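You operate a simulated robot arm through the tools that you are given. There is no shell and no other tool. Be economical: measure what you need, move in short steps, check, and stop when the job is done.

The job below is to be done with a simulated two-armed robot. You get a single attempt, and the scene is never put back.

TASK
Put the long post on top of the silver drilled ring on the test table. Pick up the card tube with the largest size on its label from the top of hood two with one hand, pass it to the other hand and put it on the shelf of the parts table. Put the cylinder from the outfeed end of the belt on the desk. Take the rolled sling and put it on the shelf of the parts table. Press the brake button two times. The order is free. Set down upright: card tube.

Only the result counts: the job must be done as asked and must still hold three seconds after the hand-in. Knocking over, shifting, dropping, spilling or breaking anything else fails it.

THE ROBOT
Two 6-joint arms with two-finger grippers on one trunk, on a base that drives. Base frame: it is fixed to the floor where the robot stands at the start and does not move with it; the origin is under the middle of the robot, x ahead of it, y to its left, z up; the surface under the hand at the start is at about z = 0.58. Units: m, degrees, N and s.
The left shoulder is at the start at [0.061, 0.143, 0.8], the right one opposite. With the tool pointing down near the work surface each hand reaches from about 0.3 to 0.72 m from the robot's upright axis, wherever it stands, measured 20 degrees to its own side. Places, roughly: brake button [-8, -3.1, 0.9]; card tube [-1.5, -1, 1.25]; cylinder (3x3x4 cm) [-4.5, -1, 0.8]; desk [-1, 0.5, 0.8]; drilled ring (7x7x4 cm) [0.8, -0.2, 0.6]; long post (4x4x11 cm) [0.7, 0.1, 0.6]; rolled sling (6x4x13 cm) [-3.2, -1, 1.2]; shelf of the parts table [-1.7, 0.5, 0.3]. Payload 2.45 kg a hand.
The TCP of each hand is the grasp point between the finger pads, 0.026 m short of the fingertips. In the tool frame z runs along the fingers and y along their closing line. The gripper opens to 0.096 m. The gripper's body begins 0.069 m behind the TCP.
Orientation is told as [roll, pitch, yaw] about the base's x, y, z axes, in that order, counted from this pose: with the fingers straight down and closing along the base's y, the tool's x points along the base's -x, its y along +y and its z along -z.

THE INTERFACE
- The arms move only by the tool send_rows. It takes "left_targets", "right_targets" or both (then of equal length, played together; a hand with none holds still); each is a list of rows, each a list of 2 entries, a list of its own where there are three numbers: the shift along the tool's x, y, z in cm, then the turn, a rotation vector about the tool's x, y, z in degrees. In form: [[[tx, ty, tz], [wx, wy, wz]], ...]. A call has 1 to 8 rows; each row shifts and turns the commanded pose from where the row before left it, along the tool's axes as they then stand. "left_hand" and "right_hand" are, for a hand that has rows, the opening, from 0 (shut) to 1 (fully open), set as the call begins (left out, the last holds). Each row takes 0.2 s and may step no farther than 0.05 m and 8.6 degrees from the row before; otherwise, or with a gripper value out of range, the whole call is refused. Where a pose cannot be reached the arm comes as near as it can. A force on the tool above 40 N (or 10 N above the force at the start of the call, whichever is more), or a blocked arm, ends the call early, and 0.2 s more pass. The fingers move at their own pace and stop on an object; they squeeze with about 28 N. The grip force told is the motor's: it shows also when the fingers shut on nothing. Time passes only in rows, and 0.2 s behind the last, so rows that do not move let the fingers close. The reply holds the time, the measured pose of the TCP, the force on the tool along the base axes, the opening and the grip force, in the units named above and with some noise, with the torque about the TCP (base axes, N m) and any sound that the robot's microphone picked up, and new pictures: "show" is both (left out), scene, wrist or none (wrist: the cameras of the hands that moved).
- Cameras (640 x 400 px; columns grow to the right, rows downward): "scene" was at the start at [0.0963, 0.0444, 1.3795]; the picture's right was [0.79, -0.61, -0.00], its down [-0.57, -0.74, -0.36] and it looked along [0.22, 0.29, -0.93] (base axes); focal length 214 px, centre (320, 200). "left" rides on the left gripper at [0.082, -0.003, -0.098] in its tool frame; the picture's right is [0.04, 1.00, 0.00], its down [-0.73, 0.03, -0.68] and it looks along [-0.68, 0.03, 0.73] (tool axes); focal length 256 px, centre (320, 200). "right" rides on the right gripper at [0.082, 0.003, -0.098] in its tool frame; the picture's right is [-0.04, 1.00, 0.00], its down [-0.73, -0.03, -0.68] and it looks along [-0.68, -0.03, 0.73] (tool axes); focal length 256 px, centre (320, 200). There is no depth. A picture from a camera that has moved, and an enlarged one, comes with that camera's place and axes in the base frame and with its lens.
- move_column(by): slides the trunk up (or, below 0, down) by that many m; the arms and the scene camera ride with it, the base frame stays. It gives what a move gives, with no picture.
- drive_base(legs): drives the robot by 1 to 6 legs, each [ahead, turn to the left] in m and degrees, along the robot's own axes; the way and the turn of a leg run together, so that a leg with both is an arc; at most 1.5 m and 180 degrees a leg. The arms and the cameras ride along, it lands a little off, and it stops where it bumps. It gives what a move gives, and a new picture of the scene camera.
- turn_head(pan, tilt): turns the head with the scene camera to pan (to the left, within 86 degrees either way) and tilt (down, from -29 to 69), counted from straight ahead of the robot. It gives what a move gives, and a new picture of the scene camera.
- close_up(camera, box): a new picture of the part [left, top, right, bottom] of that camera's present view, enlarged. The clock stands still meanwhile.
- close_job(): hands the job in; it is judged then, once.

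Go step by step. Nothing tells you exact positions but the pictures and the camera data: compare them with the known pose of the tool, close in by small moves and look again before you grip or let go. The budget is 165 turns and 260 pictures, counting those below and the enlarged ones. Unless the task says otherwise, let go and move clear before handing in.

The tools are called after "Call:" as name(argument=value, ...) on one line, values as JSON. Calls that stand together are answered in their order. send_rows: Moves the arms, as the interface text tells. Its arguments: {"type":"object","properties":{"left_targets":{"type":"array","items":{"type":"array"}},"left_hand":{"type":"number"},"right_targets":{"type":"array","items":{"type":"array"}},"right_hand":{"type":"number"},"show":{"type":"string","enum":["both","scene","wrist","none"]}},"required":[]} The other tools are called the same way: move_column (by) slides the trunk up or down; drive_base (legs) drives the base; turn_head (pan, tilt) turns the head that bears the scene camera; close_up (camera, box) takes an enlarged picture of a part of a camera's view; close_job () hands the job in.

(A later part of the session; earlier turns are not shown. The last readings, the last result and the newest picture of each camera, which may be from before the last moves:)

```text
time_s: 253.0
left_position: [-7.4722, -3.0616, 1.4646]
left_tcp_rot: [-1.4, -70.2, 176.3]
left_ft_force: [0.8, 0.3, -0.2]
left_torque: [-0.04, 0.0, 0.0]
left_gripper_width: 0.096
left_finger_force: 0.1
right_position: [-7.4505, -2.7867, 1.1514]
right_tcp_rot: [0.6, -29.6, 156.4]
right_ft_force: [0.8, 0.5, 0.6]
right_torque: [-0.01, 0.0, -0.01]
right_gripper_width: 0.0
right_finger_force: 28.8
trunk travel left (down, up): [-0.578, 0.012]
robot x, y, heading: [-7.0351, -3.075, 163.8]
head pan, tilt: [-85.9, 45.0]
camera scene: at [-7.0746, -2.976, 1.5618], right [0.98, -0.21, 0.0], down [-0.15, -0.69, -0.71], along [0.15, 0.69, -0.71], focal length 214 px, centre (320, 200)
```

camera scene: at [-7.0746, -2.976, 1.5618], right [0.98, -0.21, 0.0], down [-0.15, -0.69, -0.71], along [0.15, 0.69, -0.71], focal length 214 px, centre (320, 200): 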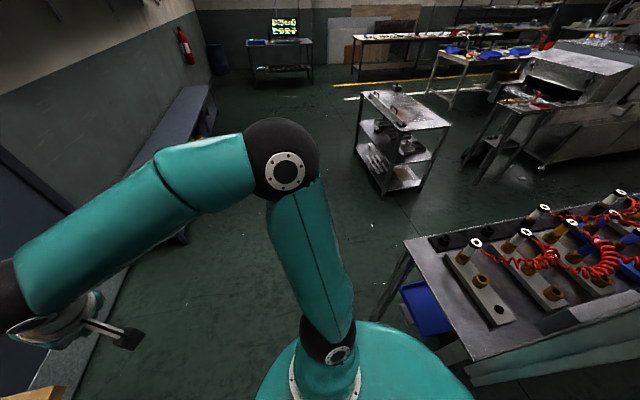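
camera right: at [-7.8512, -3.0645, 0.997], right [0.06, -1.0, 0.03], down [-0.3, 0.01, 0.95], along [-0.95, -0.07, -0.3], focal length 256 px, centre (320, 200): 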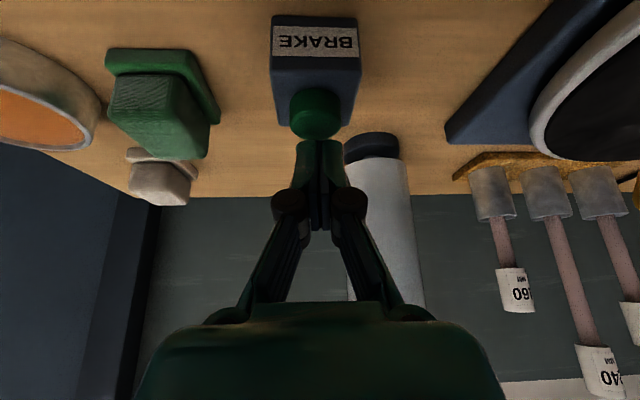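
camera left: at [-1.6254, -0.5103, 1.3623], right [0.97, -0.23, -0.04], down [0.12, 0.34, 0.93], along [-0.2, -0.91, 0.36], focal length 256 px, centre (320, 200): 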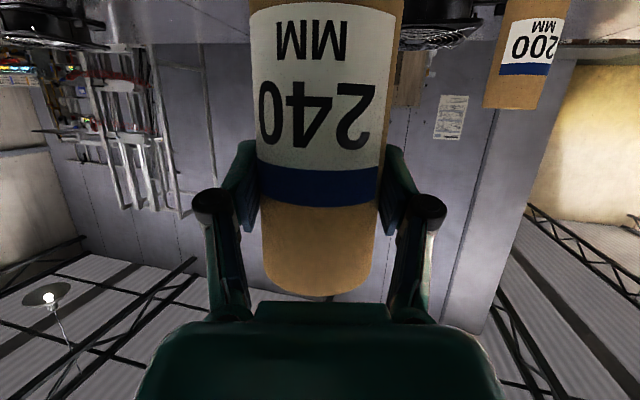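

The station table edge (x ≈ -6.6) is right behind. Moving forward 12 cm, then turning.

Call:
drive_base(legs=[[0.13, 0], [0, -45]])

Call:
drive_base(legs=[[0, -38]])

Call:
turn_head(pan=0, tilt=30)

```text
time_s: 256.6
left_position: [-7.459, -2.7147, 1.4653]
left_tcp_rot: [-1.2, -70.2, 130.9]
left_ft_force: [0.7, 0.0, -1.4]
left_torque: [-0.01, 0.03, -0.05]
left_gripper_width: 0.096
left_finger_force: 0.0
right_position: [-7.2494, -2.5384, 1.1509]
right_tcp_rot: [0.7, -29.7, 110.9]
right_ft_force: [0.3, -0.3, -0.4]
right_torque: [-0.02, 0.04, -0.03]
right_gripper_width: 0.0002
right_finger_force: 28.3
trunk travel left (down, up): [-0.578, 0.012]
robot x, y, heading: [-7.1808, -3.0452, 118.3]
head pan, tilt: [-85.9, 45.0]
camera scene: at [-7.1401, -2.9482, 1.5618], right [0.54, -0.84, 0.0], down [-0.6, -0.38, -0.71], along [0.6, 0.38, -0.71], focal length 214 px, centre (320, 200)
```

scene: 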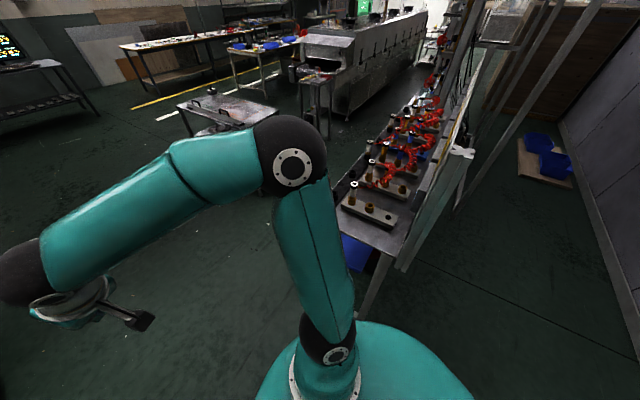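

```text
time_s: 259.0
left_position: [-7.1965, -2.6164, 1.4643]
left_tcp_rot: [-1.2, -70.2, 92.9]
left_ft_force: [0.1, 0.5, -0.3]
left_torque: [0.01, 0.0, 0.0]
left_gripper_width: 0.0962
left_finger_force: 0.0
right_position: [-6.9217, -2.6075, 1.1518]
right_tcp_rot: [0.6, -29.8, 72.9]
right_ft_force: [0.0, 0.1, 0.0]
right_torque: [0.0, -0.02, -0.01]
right_gripper_width: 0.0
right_finger_force: 28.1
trunk travel left (down, up): [-0.578, 0.012]
robot x, y, heading: [-7.1982, -3.0443, 80.6]
head pan, tilt: [-85.9, 45.0]
camera scene: at [-7.1086, -2.9924, 1.5618], right [-0.09, -1.0, 0.0], down [-0.7, 0.06, -0.71], along [0.7, -0.07, -0.71], focal length 214 px, centre (320, 200)
```

scene: 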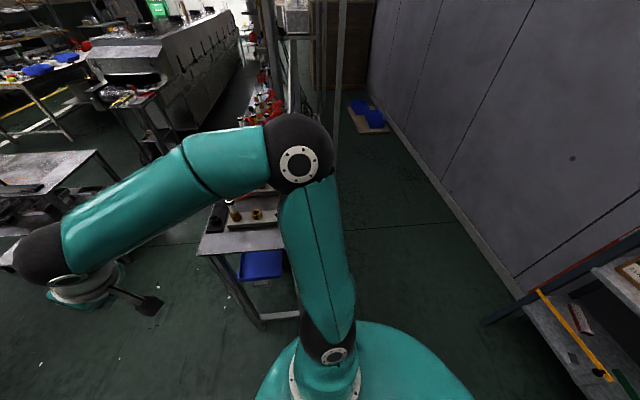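

```text
time_s: 260.6
left_position: [-7.1961, -2.6165, 1.465]
left_tcp_rot: [-1.2, -70.3, 92.9]
left_ft_force: [-0.1, 1.1, 0.1]
left_torque: [0.01, 0.01, 0.01]
left_gripper_width: 0.0961
left_finger_force: 0.1
right_position: [-6.9205, -2.607, 1.1522]
right_tcp_rot: [0.6, -29.7, 72.8]
right_ft_force: [0.1, 0.7, 0.3]
right_torque: [0.0, 0.0, 0.03]
right_gripper_width: 0.0
right_finger_force: 28.3
trunk travel left (down, up): [-0.578, 0.012]
robot x, y, heading: [-7.1971, -3.0433, 80.8]
head pan, tilt: [0.0, 30.0]
camera scene: at [-7.1751, -2.8958, 1.5844], right [0.99, -0.16, 0.0], down [-0.08, -0.49, -0.87], along [0.14, 0.85, -0.5], focal length 214 px, centre (320, 200)
```

scene: 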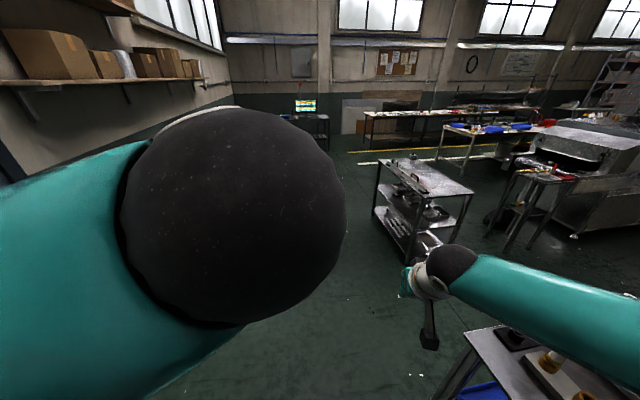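

Call:
close_up(camera="scene", box=[470, 100, 640, 240])

```text
2.86 times, centred on (555, 170) of scene
camera zoom: at [-7.1751, -2.8958, 1.5844], right [0.99, -0.16, 0.0], down [-0.08, -0.49, -0.87], along [0.14, 0.85, -0.5], focal length 613 px, centre (-351, 286)
```

zoom: 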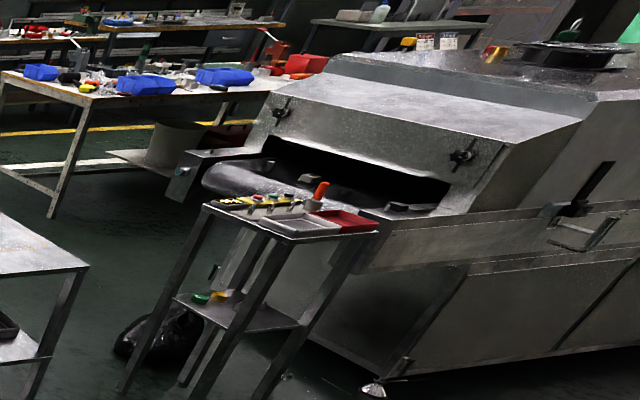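

Driving north past the trolley, then east along the aisle to the outfeed.

Call:
drive_base(legs=[[1.35, 0], [1.35, 0], [0, -60]])

Call:
drive_base(legs=[[0, -21], [1.1, 0]])

Call:
turn_head(pan=-30, tilt=25)

```text
time_s: 276.9
left_position: [-6.3734, -0.1716, 1.467]
left_tcp_rot: [-1.2, -70.3, 32.8]
left_ft_force: [-0.1, 0.1, 0.5]
left_torque: [0.02, 0.01, 0.04]
left_gripper_width: 0.096
left_finger_force: 0.1
right_position: [-6.2287, -0.4053, 1.1514]
right_tcp_rot: [0.6, -29.7, 12.8]
right_ft_force: [0.6, -0.1, 0.8]
right_torque: [0.0, 0.01, 0.03]
right_gripper_width: 0.0
right_finger_force: 28.3
trunk travel left (down, up): [-0.578, 0.012]
robot x, y, heading: [-6.7586, -0.3512, 20.9]
head pan, tilt: [0.0, 30.0]
camera scene: at [-6.6158, -0.2979, 1.5844], right [0.35, -0.94, 0.0], down [-0.47, -0.18, -0.87], along [0.81, 0.31, -0.5], focal length 214 px, centre (320, 200)
```

scene: 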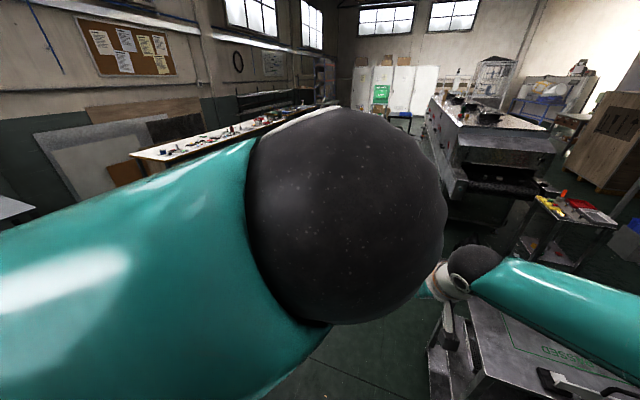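

```text
time_s: 283.9
left_position: [-5.2242, -0.3295, 1.4661]
left_tcp_rot: [-1.2, -70.2, 11.5]
left_ft_force: [-0.1, -0.2, 0.1]
left_torque: [0.02, 0.03, -0.01]
left_gripper_width: 0.0958
left_finger_force: 0.1
right_position: [-5.1728, -0.6002, 1.1529]
right_tcp_rot: [0.7, -29.7, -8.5]
right_ft_force: [0.9, -0.9, 0.9]
right_torque: [0.02, -0.01, 0.03]
right_gripper_width: 0.0
right_finger_force: 29.3
trunk travel left (down, up): [-0.578, 0.012]
robot x, y, heading: [-5.646, -0.3579, -0.7]
head pan, tilt: [0.0, 30.0]
camera scene: at [-5.4958, -0.3575, 1.5845], right [-0.01, -1.0, 0.0], down [-0.5, 0.01, -0.87], along [0.87, -0.01, -0.5], focal length 214 px, centre (320, 200)
```

scene: 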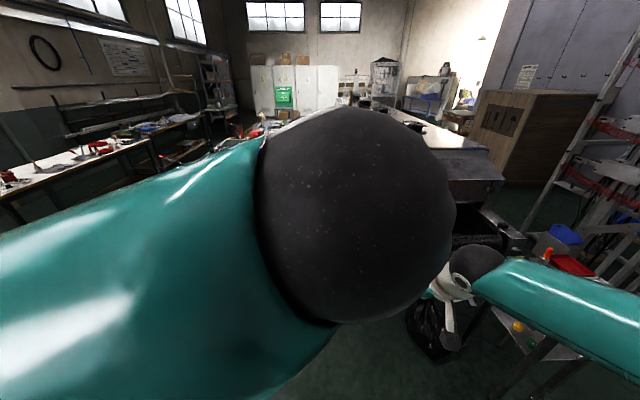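

```text
time_s: 284.9
left_position: [-5.2237, -0.3299, 1.4664]
left_tcp_rot: [-1.3, -70.2, 11.5]
left_ft_force: [0.1, -0.5, 1.0]
left_torque: [-0.02, -0.01, 0.01]
left_gripper_width: 0.096
left_finger_force: 0.2
right_position: [-5.1729, -0.6019, 1.1523]
right_tcp_rot: [0.5, -29.8, -8.7]
right_ft_force: [0.0, -0.1, -0.4]
right_torque: [0.0, 0.01, 0.01]
right_gripper_width: 0.0
right_finger_force: 28.5
trunk travel left (down, up): [-0.578, 0.012]
robot x, y, heading: [-5.6441, -0.3572, -0.6]
head pan, tilt: [-30.0, 25.0]
camera scene: at [-5.5067, -0.4032, 1.5924], right [-0.51, -0.86, 0.0], down [-0.36, 0.21, -0.91], along [0.78, -0.46, -0.42], focal length 214 px, centre (320, 200)
```

scene: 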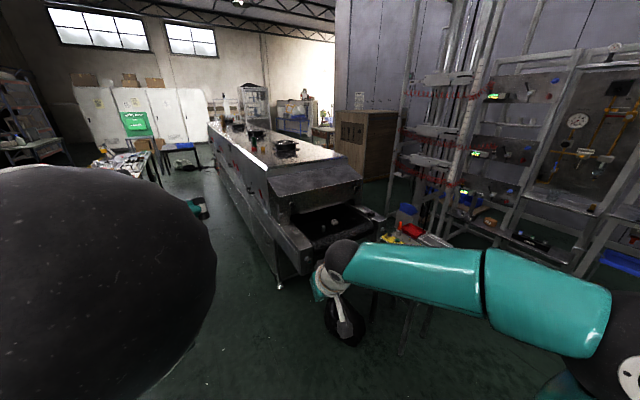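

Call:
close_up(camera="scene", box=[240, 130, 460, 290])

```text
2.50 times, centred on (350, 210) of scene
camera zoom: at [-5.5067, -0.4032, 1.5924], right [-0.51, -0.86, 0.0], down [-0.36, 0.21, -0.91], along [0.78, -0.46, -0.42], focal length 536 px, centre (245, 175)
```

zoom: 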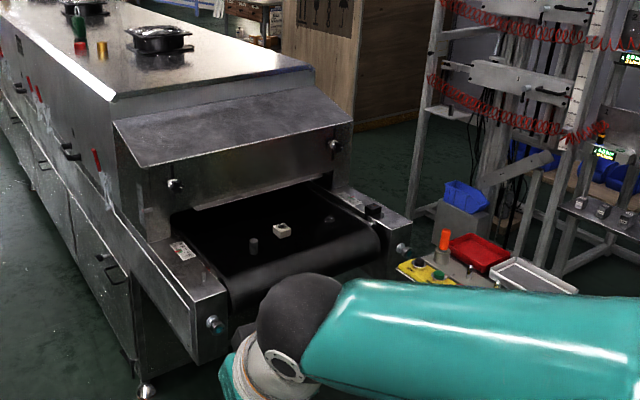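

The belt's outfeed end carries a dark cylinder at about (-4.47, -1.04), a light block and another small item. I'll approach diagonally from the north-west.

Call:
drive_base(legs=[[0, -19], [0.65, 0], [0, -10]])

Call:
turn_head(pan=0, tilt=45)

Call:
close_up(camera="right", box=[0, 0, 640, 400])

```text
time_s: 290.4
left_position: [-4.6505, -0.7565, 1.467]
left_tcp_rot: [-1.4, -70.2, -17.4]
left_ft_force: [-0.7, 0.4, -0.3]
left_torque: [-0.02, 0.02, -0.03]
left_gripper_width: 0.096
left_finger_force: 0.0
right_position: [-4.7378, -1.0184, 1.1537]
right_tcp_rot: [0.7, -29.8, -37.6]
right_ft_force: [-0.1, -0.5, 0.2]
right_torque: [0.01, -0.04, 0.0]
right_gripper_width: 0.0002
right_finger_force: 28.2
trunk travel left (down, up): [-0.578, 0.012]
robot x, y, heading: [-5.0294, -0.5708, -29.6]
head pan, tilt: [-30.0, 25.0]
camera scene: at [-4.9315, -0.6793, 1.5925], right [-0.86, -0.51, 0.0], down [-0.21, 0.36, -0.91], along [0.46, -0.78, -0.42], focal length 214 px, centre (320, 200)
```

scene: 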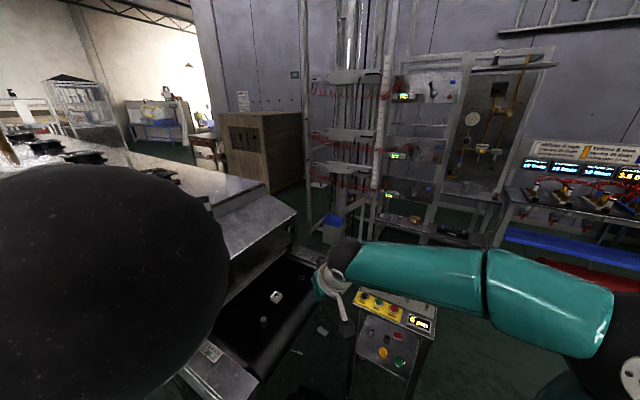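

```text
time_s: 291.4
left_position: [-4.6514, -0.7567, 1.4669]
left_tcp_rot: [-1.4, -70.2, -17.4]
left_ft_force: [-0.4, -0.2, 1.3]
left_torque: [0.0, 0.02, 0.02]
left_gripper_width: 0.0959
left_finger_force: 0.0
right_position: [-4.7366, -1.0184, 1.1536]
right_tcp_rot: [0.6, -29.8, -37.6]
right_ft_force: [0.0, 0.3, 0.9]
right_torque: [0.02, -0.01, 0.02]
right_gripper_width: 0.0001
right_finger_force: 28.1
trunk travel left (down, up): [-0.578, 0.012]
robot x, y, heading: [-5.0308, -0.5701, -29.2]
head pan, tilt: [0.0, 45.0]
camera scene: at [-4.9068, -0.6404, 1.5619], right [-0.49, -0.87, 0.0], down [-0.61, 0.35, -0.71], along [0.62, -0.35, -0.71], focal length 214 px, centre (320, 200)
```

scene: 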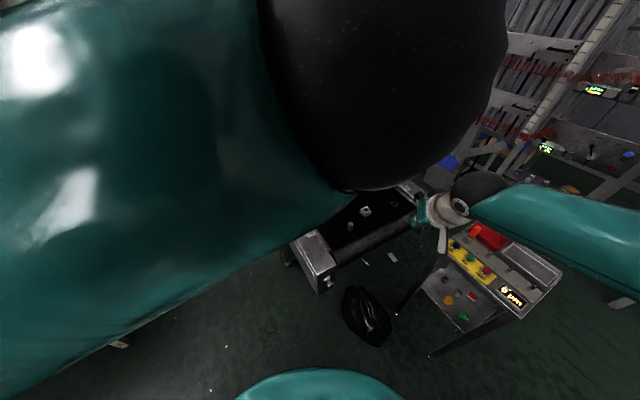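

```text
1.00 times, centred on (320, 200) of right (not enlarged: the box is as wide or as high as the picture)
camera zoom: at [-4.83, -0.944, 1.1973], right [0.63, 0.77, 0.03], down [0.21, -0.21, 0.95], along [0.74, -0.6, -0.3], focal length 256 px, centre (320, 200)
```

zoom: 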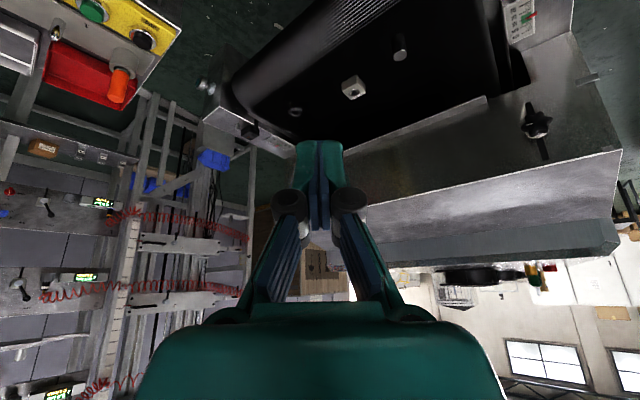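

Call:
close_up(camera="right", box=[260, 10, 440, 130])

Call:
close_up(camera="scene", box=[280, 170, 440, 300])

```text
3.33 times, centred on (350, 70) of right
camera zoom: at [-4.83, -0.944, 1.1973], right [0.63, 0.77, 0.03], down [0.21, -0.21, 0.95], along [0.74, -0.6, -0.3], focal length 853 px, centre (220, 633)
```

zoom: 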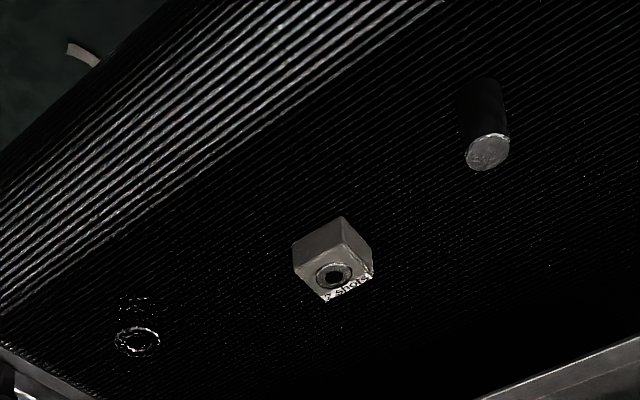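

```text
3.08 times, centred on (360, 235) of scene
camera zoom: at [-4.9068, -0.6404, 1.5619], right [-0.49, -0.87, 0.0], down [-0.61, 0.35, -0.71], along [0.62, -0.35, -0.71], focal length 660 px, centre (197, 92)
```

zoom: 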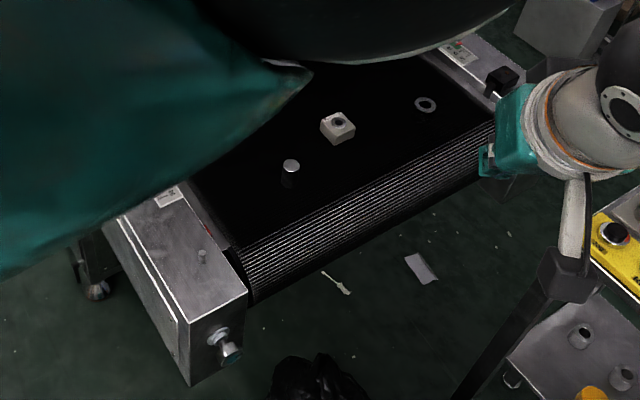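

The solid cylinder's top is at about (-4.449, -1.053, 0.813). I'll tilt the right hand to 45° with partly open fingers, and move the left arm aside for a better view.

Call:
send_rows(right_targets=[[[0, 0, 0], [0, -7.6, 0]], [[0, 0, 0], [0, -7.6, 0]], [[0, 0, 0], [0, 0, 0]], [[0, 0, 0], [0, 0, 0]]], left_targets=[[[0, 4, 2], [0, 0, 0]], [[0, 4, 2], [0, 0, 0]], [[0, 4, 2], [0, 0, 0]], [[0, 4, 2], [0, 0, 0]]], right_hand=0.72, show="none")

Call:
send_rows(right_targets=[[[0.91, 1.85, 4.06], [0, 0, 0]], [[0.91, 1.85, 4.06], [0, 0, 0]], [[0.91, 1.85, 4.06], [0, 0, 0]], [[0.91, 1.85, 4.06], [0, 0, 0]], [[0.91, 1.85, 4.06], [0, 0, 0]], [[0.91, 1.85, 4.06], [0, 0, 0]]], show="both")

```text
time_s: 292.4
left_position: [-4.5273, -0.6294, 1.439]
left_tcp_rot: [-1.3, -70.2, -17.5]
left_ft_force: [0.0, -0.9, -0.1]
left_torque: [-0.03, -0.01, -0.01]
left_gripper_width: 0.096
left_finger_force: 0.0
right_position: [-4.7367, -1.0175, 1.1534]
right_tcp_rot: [0.8, -45.0, -37.9]
right_ft_force: [0.4, 0.1, -0.4]
right_torque: [-0.01, 0.05, 0.01]
right_gripper_width: 0.0691
right_finger_force: 0.1
trunk travel left (down, up): [-0.578, 0.012]
robot x, y, heading: [-5.0306, -0.5731, -29.5]
head pan, tilt: [0.0, 45.0]
```

```text
time_s: 293.8
left_position: [-4.5254, -0.6311, 1.4379]
left_tcp_rot: [-1.2, -70.1, -17.6]
left_ft_force: [0.4, 0.1, -0.1]
left_torque: [0.02, 0.02, -0.01]
left_gripper_width: 0.096
left_finger_force: 0.1
right_position: [-4.562, -1.0094, 0.9425]
right_tcp_rot: [0.8, -44.9, -37.9]
right_ft_force: [0.4, -0.2, -0.2]
right_torque: [-0.01, 0.02, -0.02]
right_gripper_width: 0.0692
right_finger_force: 0.0
trunk travel left (down, up): [-0.578, 0.012]
robot x, y, heading: [-5.0309, -0.5731, -29.8]
head pan, tilt: [0.0, 45.0]
camera scene: at [-4.9047, -0.6412, 1.5616], right [-0.49, -0.87, 0.0], down [-0.62, 0.35, -0.71], along [0.61, -0.35, -0.71], focal length 214 px, centre (320, 200)
camera right: at [-4.6598, -0.9302, 0.9534], right [0.63, 0.78, 0.04], down [0.01, -0.06, 1.0], along [0.78, -0.63, -0.04], focal length 256 px, centre (320, 200)
```

scene: 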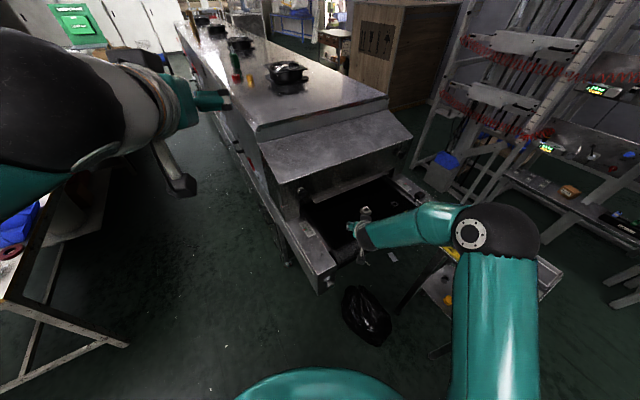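
right: 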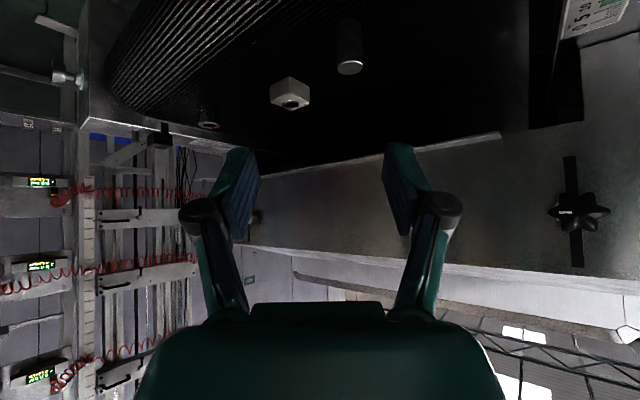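

Call:
send_rows(right_targets=[[[1.6, 3.35, 0], [0, 0, 0]], [[0, 0, 3.5], [0, 0, 0]], [[0, 0, 3.5], [0, 0, 0]], [[0, 0, 3.5], [0, 0, 0]]], show="wrist")

Call:
close_up(camera="scene", box=[280, 150, 440, 270])

```text
time_s: 294.8
left_position: [-4.5262, -0.6313, 1.4389]
left_tcp_rot: [-1.1, -70.1, -17.6]
left_ft_force: [0.2, -1.8, -0.6]
left_torque: [0.02, -0.01, 0.01]
left_gripper_width: 0.0958
left_finger_force: 0.0
right_position: [-4.4909, -1.0218, 0.8585]
right_tcp_rot: [0.8, -44.8, -37.8]
right_ft_force: [0.3, 0.3, 0.5]
right_torque: [0.0, -0.03, 0.0]
right_gripper_width: 0.0692
right_finger_force: 0.0
trunk travel left (down, up): [-0.578, 0.012]
robot x, y, heading: [-5.0278, -0.5716, -29.1]
head pan, tilt: [0.0, 45.0]
camera right: at [-4.5893, -0.9414, 0.8686], right [0.63, 0.78, 0.04], down [0.01, -0.06, 1.0], along [0.78, -0.63, -0.04], focal length 256 px, centre (320, 200)
```

right: 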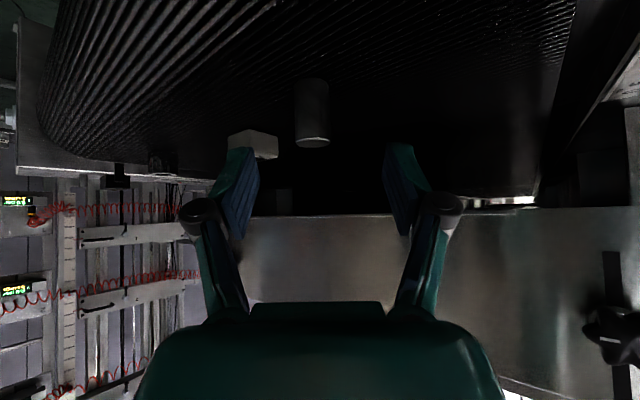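

```text
3.33 times, centred on (360, 210) of scene
camera zoom: at [-4.9055, -0.6419, 1.5616], right [-0.49, -0.87, 0.0], down [-0.62, 0.35, -0.71], along [0.61, -0.35, -0.71], focal length 715 px, centre (187, 167)
```

zoom: 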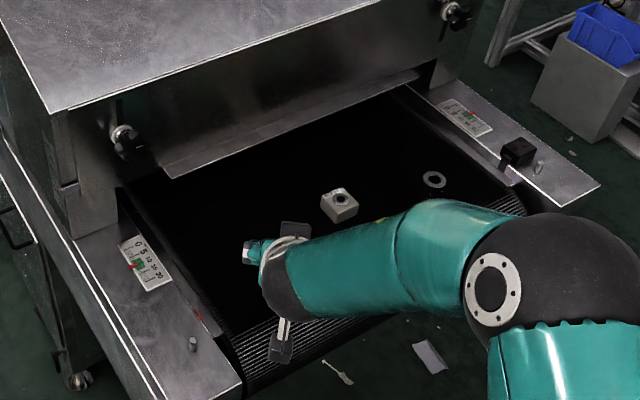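

Call:
send_rows(right_targets=[[[-0.29, -0.15, 3.05], [0, 0, 0]], [[-0.29, -0.15, 3.05], [0, 0, 0]]], show="wrist")

```text
time_s: 295.4
left_position: [-4.5271, -0.631, 1.4388]
left_tcp_rot: [-1.1, -70.2, -17.5]
left_ft_force: [0.2, -0.3, 0.8]
left_torque: [0.03, 0.01, 0.01]
left_gripper_width: 0.0959
left_finger_force: 0.0
right_position: [-4.4548, -1.0505, 0.8191]
right_tcp_rot: [0.7, -45.0, -37.7]
right_ft_force: [-0.1, 0.6, -0.6]
right_torque: [-0.01, -0.02, 0.0]
right_gripper_width: 0.069
right_finger_force: 0.0
trunk travel left (down, up): [-0.578, 0.012]
robot x, y, heading: [-5.03, -0.5718, -29.5]
head pan, tilt: [0.0, 45.0]
camera right: at [-4.5529, -0.9719, 0.8302], right [0.63, 0.78, 0.04], down [0.01, -0.05, 1.0], along [0.78, -0.63, -0.04], focal length 256 px, centre (320, 200)
```

right: 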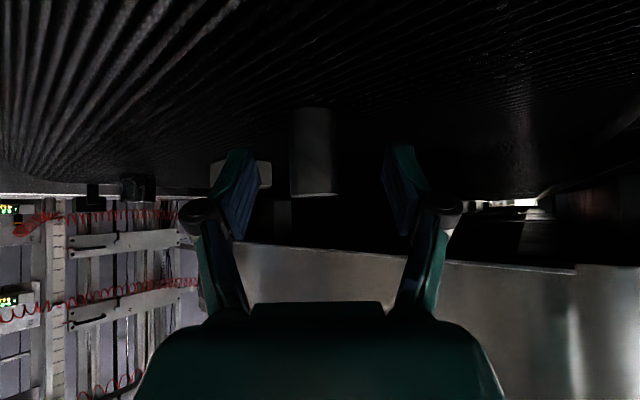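

Call:
send_rows(right_targets=[[[-1.0, -0.25, 2.35], [0, 0, 0]], [[-1.0, -0.25, 2.35], [0, 0, 0]]], show="wrist")

Call:
close_up(camera="right", box=[200, 80, 440, 260])

```text
time_s: 296.0
left_position: [-4.5317, -0.6284, 1.4399]
left_tcp_rot: [-1.4, -70.3, -17.3]
left_ft_force: [0.9, -0.1, -0.7]
left_torque: [0.02, -0.02, 0.0]
left_gripper_width: 0.096
left_finger_force: 0.0
right_position: [-4.4185, -1.0826, 0.807]
right_tcp_rot: [0.9, -45.5, -37.8]
right_ft_force: [-3.5, 4.1, 16.8]
right_torque: [0.74, -0.39, 0.39]
right_gripper_width: 0.0759
right_finger_force: 8.4
trunk travel left (down, up): [-0.578, 0.012]
robot x, y, heading: [-5.0287, -0.568, -29.5]
head pan, tilt: [0.0, 45.0]
camera right: at [-4.5183, -1.0034, 0.8158], right [0.63, 0.78, 0.04], down [0.0, -0.05, 1.0], along [0.78, -0.63, -0.03], focal length 256 px, centre (320, 200)
```

right: 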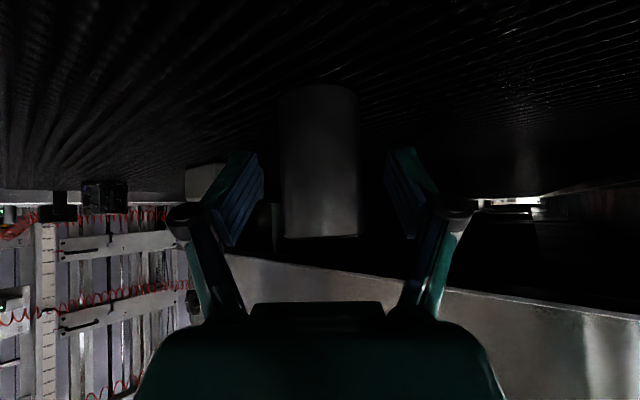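

```text
2.22 times, centred on (320, 170) of right
camera zoom: at [-4.5183, -1.0034, 0.8158], right [0.63, 0.78, 0.04], down [0.0, -0.05, 1.0], along [0.78, -0.63, -0.03], focal length 569 px, centre (320, 267)
```

zoom: 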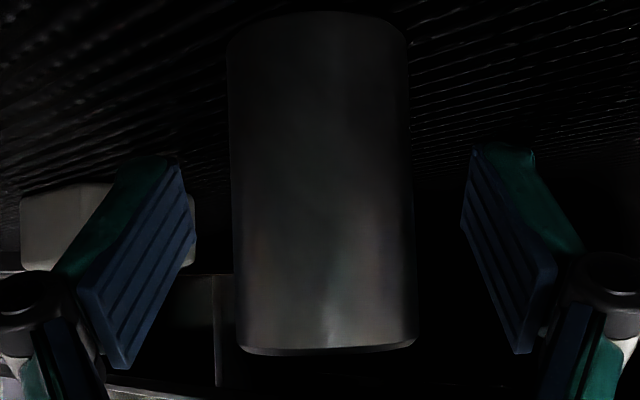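

The fingertips touched the belt; the cylinder is nearer than the TCP, as first triangulated. Raising slightly and backing 4.5 cm so the pads are on it.

Call:
send_rows(right_targets=[[[-0.9, 0, -0.9], [0, 0, 0]], [[1.55, 0, -1.55], [0, 0, 0]], [[1.55, 0, -1.55], [0, 0, 0]], [[0, 0, 0], [0, 0, 0]]], show="wrist")

Call:
close_up(camera="scene", box=[280, 150, 440, 270])

```text
time_s: 297.0
left_position: [-4.5274, -0.6299, 1.4389]
left_tcp_rot: [-1.3, -70.1, -17.4]
left_ft_force: [-0.2, 0.8, 0.2]
left_torque: [-0.01, -0.03, 0.02]
left_gripper_width: 0.096
left_finger_force: 0.1
right_position: [-4.4561, -1.0581, 0.8123]
right_tcp_rot: [0.7, -44.9, -37.8]
right_ft_force: [-0.2, 0.5, -0.8]
right_torque: [-0.02, 0.01, 0.02]
right_gripper_width: 0.0693
right_finger_force: 0.0
trunk travel left (down, up): [-0.578, 0.012]
robot x, y, heading: [-5.0317, -0.5719, -29.7]
head pan, tilt: [0.0, 45.0]
camera right: at [-4.5542, -0.9777, 0.8233], right [0.63, 0.78, 0.04], down [0.01, -0.06, 1.0], along [0.78, -0.63, -0.04], focal length 256 px, centre (320, 200)
```

right: 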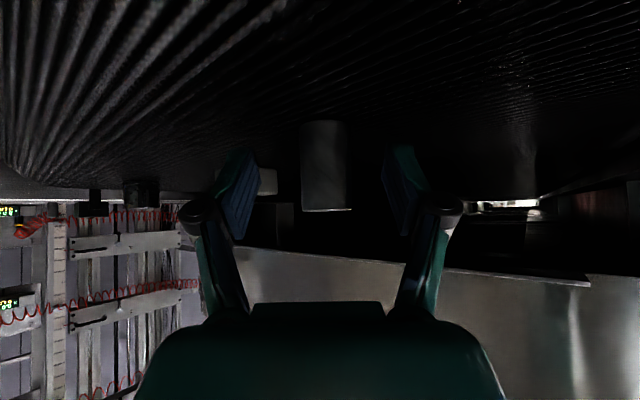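

```text
3.33 times, centred on (360, 210) of scene
camera zoom: at [-4.9062, -0.6406, 1.5617], right [-0.49, -0.87, 0.0], down [-0.62, 0.35, -0.71], along [0.61, -0.35, -0.71], focal length 715 px, centre (187, 167)
```

zoom: 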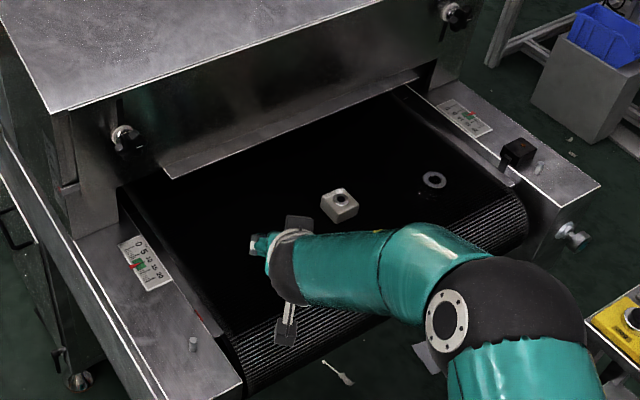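

The cylinder is now at the pads, centred. Closing the right hand.

Call:
send_rows(right_targets=[[[0, 0, 0], [0, 0, 0]], [[0, 0, 0], [0, 0, 0]], [[0, 0, 0], [0, 0, 0]], [[0, 0, 0], [0, 0, 0]]], right_hand=0, show="wrist")

```text
time_s: 298.0
left_position: [-4.5283, -0.63, 1.4397]
left_tcp_rot: [-1.3, -70.2, -17.5]
left_ft_force: [-0.5, 0.1, 0.0]
left_torque: [0.01, -0.02, 0.01]
left_gripper_width: 0.0959
left_finger_force: 0.0
right_position: [-4.4557, -1.0579, 0.8132]
right_tcp_rot: [0.8, -44.9, -37.8]
right_ft_force: [0.3, 0.4, 1.4]
right_torque: [0.01, 0.01, -0.01]
right_gripper_width: 0.0218
right_finger_force: 28.0
trunk travel left (down, up): [-0.578, 0.012]
robot x, y, heading: [-5.0321, -0.5698, -29.8]
head pan, tilt: [0.0, 45.0]
camera right: at [-4.554, -0.978, 0.8237], right [0.63, 0.78, 0.04], down [0.01, -0.05, 1.0], along [0.78, -0.63, -0.04], focal length 256 px, centre (320, 200)
```

right: 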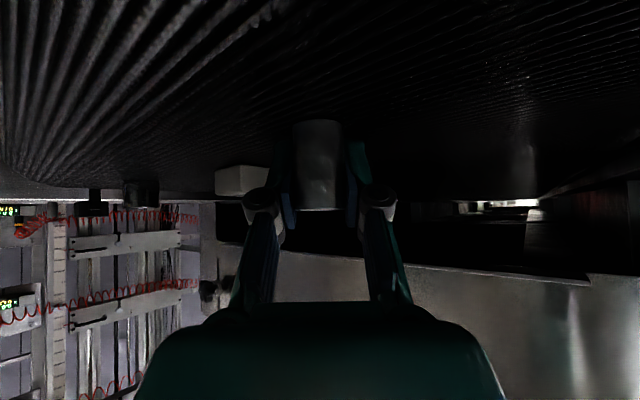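

Call:
send_rows(right_targets=[[[-1.4, 0, -1.4], [0, 0, 0]], [[-2.1, 0, -2.1], [0, 0, 0]], [[-2.1, 0, -2.1], [0, 0, 0]]], show="wrist")

```text
time_s: 298.8
left_position: [-4.5273, -0.6312, 1.4395]
left_tcp_rot: [-1.4, -70.2, -17.3]
left_ft_force: [0.7, 0.1, 1.1]
left_torque: [-0.01, 0.01, 0.0]
left_gripper_width: 0.0961
left_finger_force: 0.0
right_position: [-4.4552, -1.0574, 0.8917]
right_tcp_rot: [0.7, -44.8, -37.8]
right_ft_force: [0.9, 0.3, -2.0]
right_torque: [-0.01, 0.01, -0.01]
right_gripper_width: 0.0219
right_finger_force: 28.6
trunk travel left (down, up): [-0.578, 0.012]
robot x, y, heading: [-5.0313, -0.5726, -29.6]
head pan, tilt: [0.0, 45.0]
camera right: at [-4.5549, -0.978, 0.9025], right [0.63, 0.78, 0.04], down [0.01, -0.06, 1.0], along [0.78, -0.63, -0.04], focal length 256 px, centre (320, 200)
```

right: 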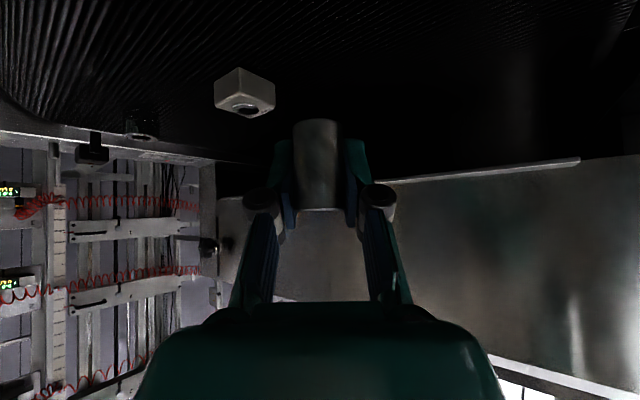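

The cylinder is lifted cleanly. Backing the hand out and up, then looking at the items on the hood top for the sling.

Call:
send_rows(right_targets=[[[0, 0, -4], [0, 0, 0]], [[0, 0, -4], [0, 0, 0]], [[0, 0, -4], [0, 0, 0]], [[0, 0, -4], [0, 0, 0]], [[-2, 0, -4], [0, 0, 0]], [[-2, 0, -4], [0, 0, 0]], [[-2, 0, -4], [0, 0, 0]]], show="scene")

Call:
close_up(camera="scene", box=[180, 20, 340, 140])

```text
time_s: 300.4
left_position: [-4.5278, -0.6302, 1.4387]
left_tcp_rot: [-1.4, -70.2, -17.5]
left_ft_force: [-1.0, 0.7, -0.7]
left_torque: [-0.03, -0.02, 0.0]
left_gripper_width: 0.0959
left_finger_force: 0.2
right_position: [-4.5822, -0.967, 1.1331]
right_tcp_rot: [0.9, -44.9, -37.8]
right_ft_force: [0.6, 0.3, -0.5]
right_torque: [-0.03, 0.0, 0.02]
right_gripper_width: 0.0218
right_finger_force: 28.3
trunk travel left (down, up): [-0.578, 0.012]
robot x, y, heading: [-5.0311, -0.5703, -29.5]
head pan, tilt: [0.0, 45.0]
camera scene: at [-4.9075, -0.6399, 1.5619], right [-0.49, -0.87, 0.0], down [-0.61, 0.35, -0.71], along [0.62, -0.35, -0.71], focal length 214 px, centre (320, 200)
```

scene: 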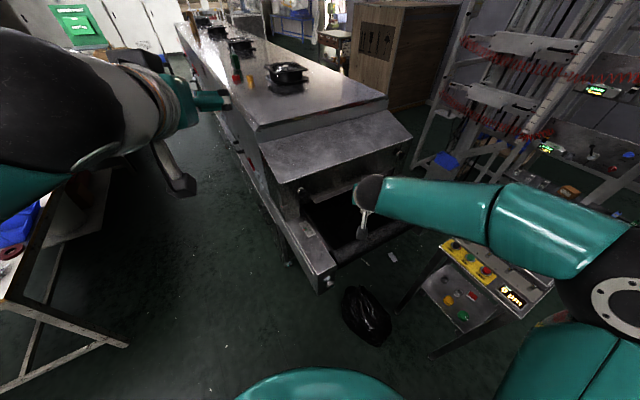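

```text
3.33 times, centred on (260, 80) of scene
camera zoom: at [-4.9075, -0.6399, 1.5619], right [-0.49, -0.87, 0.0], down [-0.61, 0.35, -0.71], along [0.62, -0.35, -0.71], focal length 715 px, centre (520, 600)
```

zoom: 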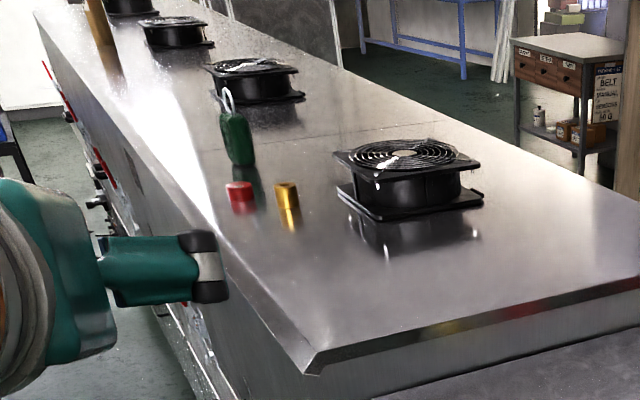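

The green roll with a loop on the hood at about (-3.19, -0.957) is the rolled sling. I'll tuck the right hand (holding the cylinder) high and drive there.

Call:
send_rows(right_targets=[[[-0.8, 0, -3.9], [0, 0, 0]], [[-0.8, 0, -3.9], [0, 0, 0]], [[-0.8, 0, -3.9], [0, 0, 0]], [[-0.8, 0, -3.9], [0, 0, 0]], [[-0.8, 0, -3.9], [0, 0, 0]], [[-0.8, 0, -3.9], [0, 0, 0]]], show="none")

Call:
drive_base(legs=[[0, 58]])

Call:
drive_base(legs=[[0.75, 0], [0, -29], [0.9, 0]])

Call:
turn_head(pan=-40, tilt=25)

```text
time_s: 301.8
left_position: [-4.5283, -0.629, 1.4388]
left_tcp_rot: [-1.3, -70.3, -17.4]
left_ft_force: [0.9, 0.3, 0.5]
left_torque: [-0.02, -0.04, 0.01]
left_gripper_width: 0.0959
left_finger_force: 0.1
right_position: [-4.6884, -0.887, 1.3334]
right_tcp_rot: [0.8, -45.0, -37.9]
right_ft_force: [-0.2, 0.2, -0.9]
right_torque: [-0.05, 0.0, 0.01]
right_gripper_width: 0.0219
right_finger_force: 28.3
trunk travel left (down, up): [-0.578, 0.012]
robot x, y, heading: [-5.0297, -0.5701, -29.5]
head pan, tilt: [0.0, 45.0]
```

```text
time_s: 305.1
left_position: [-4.7144, -0.1777, 1.4394]
left_tcp_rot: [-1.2, -70.2, 40.3]
left_ft_force: [0.5, -0.5, -0.5]
left_torque: [0.0, -0.03, 0.0]
left_gripper_width: 0.0961
left_finger_force: 0.0
right_position: [-4.5815, -0.4489, 1.3323]
right_tcp_rot: [0.8, -44.9, 20.0]
right_ft_force: [0.5, -0.4, -1.9]
right_torque: [0.04, -0.03, 0.01]
right_gripper_width: 0.0218
right_finger_force: 28.4
trunk travel left (down, up): [-0.578, 0.012]
robot x, y, heading: [-5.0234, -0.5938, 28.0]
head pan, tilt: [0.0, 45.0]
camera scene: at [-4.8929, -0.5296, 1.5617], right [0.47, -0.88, 0.0], down [-0.62, -0.34, -0.71], along [0.62, 0.34, -0.71], focal length 214 px, centre (320, 200)
```

scene: 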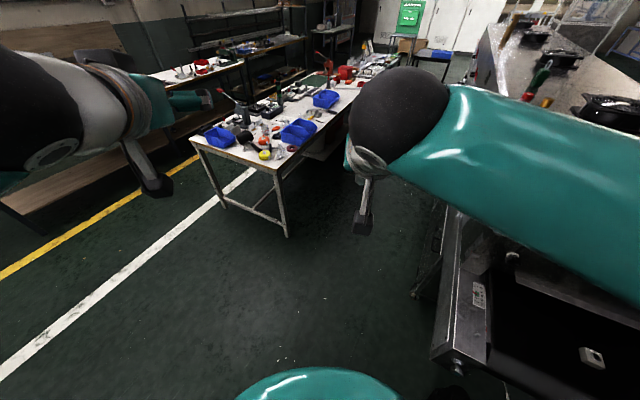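

```text
time_s: 315.2
left_position: [-2.9888, -0.042, 1.4398]
left_tcp_rot: [-1.2, -70.2, 11.1]
left_ft_force: [-0.6, 0.9, 0.0]
left_torque: [0.01, -0.02, -0.03]
left_gripper_width: 0.0961
left_finger_force: 0.0
right_position: [-3.0047, -0.3439, 1.332]
right_tcp_rot: [0.8, -44.9, -9.5]
right_ft_force: [0.2, -0.2, -1.4]
right_torque: [0.01, 0.02, -0.01]
right_gripper_width: 0.0217
right_finger_force: 28.2
trunk travel left (down, up): [-0.578, 0.012]
robot x, y, heading: [-3.4573, -0.2572, -1.0]
head pan, tilt: [0.0, 45.0]
camera scene: at [-3.3163, -0.2596, 1.5617], right [-0.02, -1.0, 0.0], down [-0.71, 0.01, -0.71], along [0.71, -0.01, -0.71], focal length 214 px, centre (320, 200)
```

scene: 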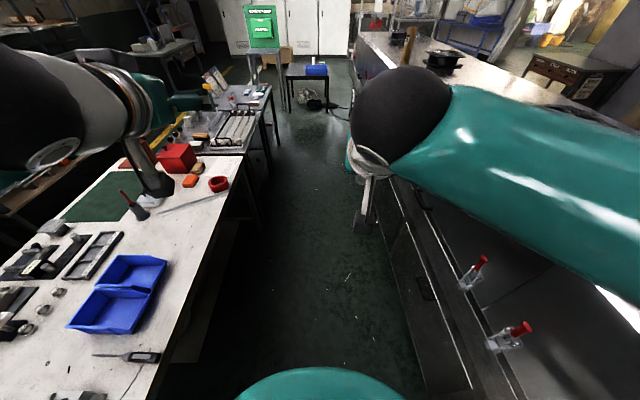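

```text
time_s: 316.3
left_position: [-2.9886, -0.0424, 1.4392]
left_tcp_rot: [-1.3, -70.2, 11.0]
left_ft_force: [0.0, 0.0, 0.5]
left_torque: [0.0, 0.04, 0.02]
left_gripper_width: 0.0961
left_finger_force: 0.1
right_position: [-3.0055, -0.3446, 1.3339]
right_tcp_rot: [0.9, -44.9, -9.4]
right_ft_force: [-0.4, -0.2, -1.4]
right_torque: [0.02, 0.03, 0.02]
right_gripper_width: 0.0221
right_finger_force: 27.9
trunk travel left (down, up): [-0.578, 0.012]
robot x, y, heading: [-3.457, -0.2569, -0.8]
head pan, tilt: [-40.0, 25.0]
camera scene: at [-3.3285, -0.3186, 1.5923], right [-0.66, -0.75, 0.0], down [-0.32, 0.28, -0.91], along [0.68, -0.59, -0.42], focal length 214 px, centre (320, 200)
```

scene: 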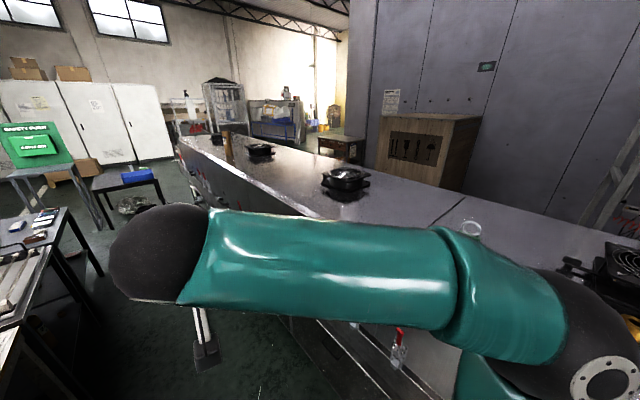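

Call:
drive_base(legs=[[0.14, 0], [0, -45]])

Call:
drive_base(legs=[[0, -40]])

Call:
turn_head(pan=0, tilt=35)

```text
time_s: 319.9
left_position: [-2.8337, -0.4392, 1.44]
left_tcp_rot: [-1.2, -70.1, -33.7]
left_ft_force: [0.2, 0.4, -0.1]
left_torque: [-0.02, -0.01, 0.03]
left_gripper_width: 0.096
left_finger_force: 0.0
right_position: [-3.0597, -0.641, 1.3331]
right_tcp_rot: [0.8, -44.9, -54.2]
right_ft_force: [-0.5, 0.0, -1.4]
right_torque: [0.02, 0.04, -0.03]
right_gripper_width: 0.0219
right_finger_force: 27.6
trunk travel left (down, up): [-0.578, 0.012]
robot x, y, heading: [-3.3042, -0.2461, -45.5]
head pan, tilt: [-40.0, 25.0]
camera scene: at [-3.255, -0.3808, 1.5923], right [-1.0, -0.07, 0.0], down [-0.03, 0.42, -0.91], along [0.07, -0.9, -0.42], focal length 214 px, centre (320, 200)
```

scene: 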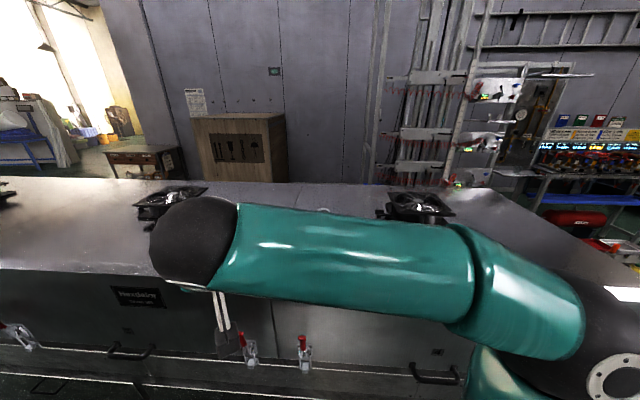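

```text
time_s: 322.4
left_position: [-3.0712, -0.6986, 1.4396]
left_tcp_rot: [-1.3, -70.2, -74.0]
left_ft_force: [-0.2, 0.5, 0.3]
left_torque: [0.0, -0.01, 0.02]
left_gripper_width: 0.096
left_finger_force: 0.1
right_position: [-3.3723, -0.7084, 1.3341]
right_tcp_rot: [0.8, -44.9, -94.3]
right_ft_force: [1.4, -0.2, -1.2]
right_torque: [-0.05, 0.0, 0.04]
right_gripper_width: 0.0218
right_finger_force: 28.0
trunk travel left (down, up): [-0.578, 0.012]
robot x, y, heading: [-3.2857, -0.244, -85.7]
head pan, tilt: [-40.0, 25.0]
camera scene: at [-3.333, -0.3803, 1.5924], right [-0.81, 0.58, 0.0], down [0.25, 0.34, -0.91], along [-0.53, -0.74, -0.42], focal length 214 px, centre (320, 200)
```

scene: 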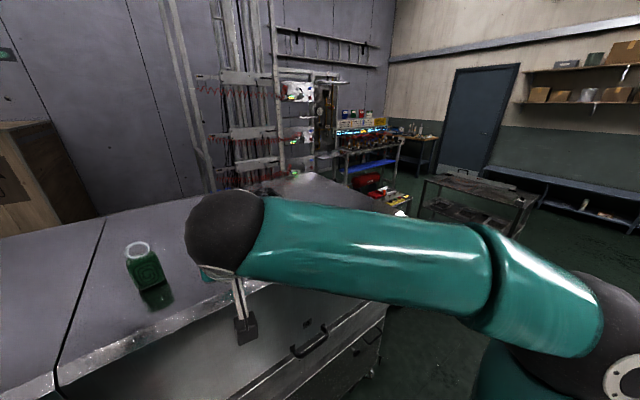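

```text
time_s: 323.5
left_position: [-3.071, -0.698, 1.4417]
left_tcp_rot: [-1.1, -70.2, -74.1]
left_ft_force: [-0.3, -0.6, -0.4]
left_torque: [0.03, 0.0, 0.01]
left_gripper_width: 0.0961
left_finger_force: 0.1
right_position: [-3.3742, -0.7095, 1.3335]
right_tcp_rot: [1.0, -44.8, -94.5]
right_ft_force: [-1.2, -0.3, -1.3]
right_torque: [-0.01, -0.05, -0.02]
right_gripper_width: 0.022
right_finger_force: 27.4
trunk travel left (down, up): [-0.578, 0.012]
robot x, y, heading: [-3.2855, -0.2472, -86.0]
head pan, tilt: [0.0, 35.0]
camera scene: at [-3.2737, -0.3935, 1.5766], right [-1.0, -0.07, 0.0], down [-0.04, 0.57, -0.82], along [0.06, -0.82, -0.57], focal length 214 px, centre (320, 200)
```

scene: 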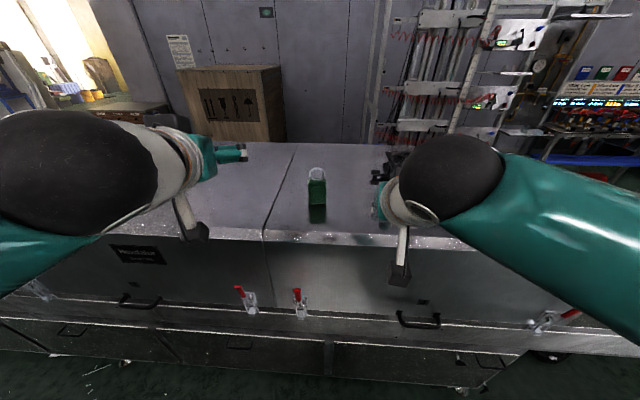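

The sling stands at about (-3.223, -0.952), between the hands. I'll move the right hand aside and turn the left hand toward it.

Call:
send_rows(left_targets=[[[0, 0, 0], [6.11, 0, 2.22]], [[0, 0, 0], [6.11, 0, 2.22]], [[0, 0, 0], [6.11, 0, 2.22]], [[0, 0, 0], [6.11, 0, 2.22]]], right_targets=[[[0, -3, -2], [0, 0, 0]], [[0, -3, -2], [0, 0, 0]], [[0, -3, -2], [0, 0, 0]], [[0, -3, -2], [0, 0, 0]]], show="none")

Call:
send_rows(left_targets=[[[2.15, -1.5, 3.17], [0, 0, 0]], [[2.15, -1.5, 3.17], [0, 0, 0]], [[2.15, -1.5, 3.17], [0, 0, 0]], [[2.15, -1.5, 3.17], [0, 0, 0]], [[2.15, -1.5, 3.17], [0, 0, 0]]], show="both")

```text
time_s: 324.5
left_position: [-3.072, -0.6974, 1.442]
left_tcp_rot: [-0.9, -70.6, -100.3]
left_ft_force: [0.4, 0.9, 0.7]
left_torque: [0.02, -0.01, 0.0]
left_gripper_width: 0.0961
left_finger_force: 0.0
right_position: [-3.4903, -0.6431, 1.3893]
right_tcp_rot: [0.9, -45.1, -94.3]
right_ft_force: [0.1, 0.6, -1.8]
right_torque: [-0.02, 0.01, 0.02]
right_gripper_width: 0.0218
right_finger_force: 28.5
trunk travel left (down, up): [-0.578, 0.012]
robot x, y, heading: [-3.2858, -0.2503, -85.5]
head pan, tilt: [0.0, 35.0]
```

```text
time_s: 325.7
left_position: [-3.1673, -0.7949, 1.286]
left_tcp_rot: [-0.7, -70.3, -100.4]
left_ft_force: [0.6, -1.3, -0.3]
left_torque: [0.04, 0.0, 0.02]
left_gripper_width: 0.0956
left_finger_force: 0.1
right_position: [-3.49, -0.6444, 1.3888]
right_tcp_rot: [0.9, -44.8, -94.4]
right_ft_force: [-0.2, 0.0, -0.9]
right_torque: [0.01, -0.02, -0.03]
right_gripper_width: 0.0219
right_finger_force: 28.2
trunk travel left (down, up): [-0.578, 0.012]
robot x, y, heading: [-3.2837, -0.2476, -86.0]
head pan, tilt: [0.0, 35.0]
camera scene: at [-3.2734, -0.3949, 1.5764], right [-1.0, -0.07, 0.0], down [-0.04, 0.57, -0.82], along [0.06, -0.82, -0.57], focal length 214 px, centre (320, 200)
camera left: at [-3.1474, -0.6787, 1.2422], right [0.98, -0.18, -0.04], down [0.11, 0.38, 0.92], along [-0.15, -0.91, 0.39], focal length 256 px, centre (320, 200)
```

scene: 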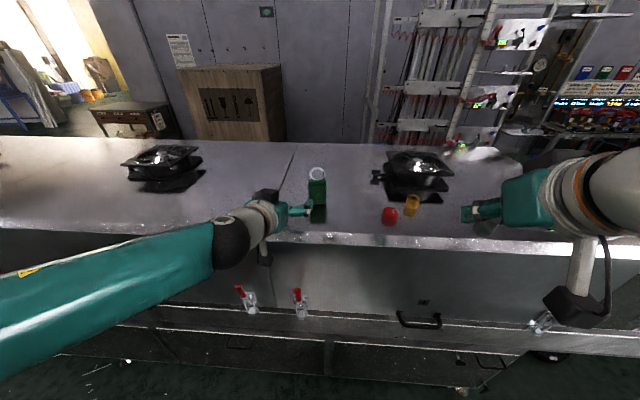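
left: 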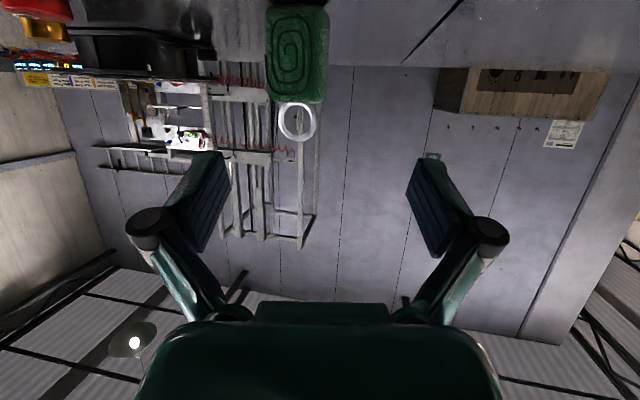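

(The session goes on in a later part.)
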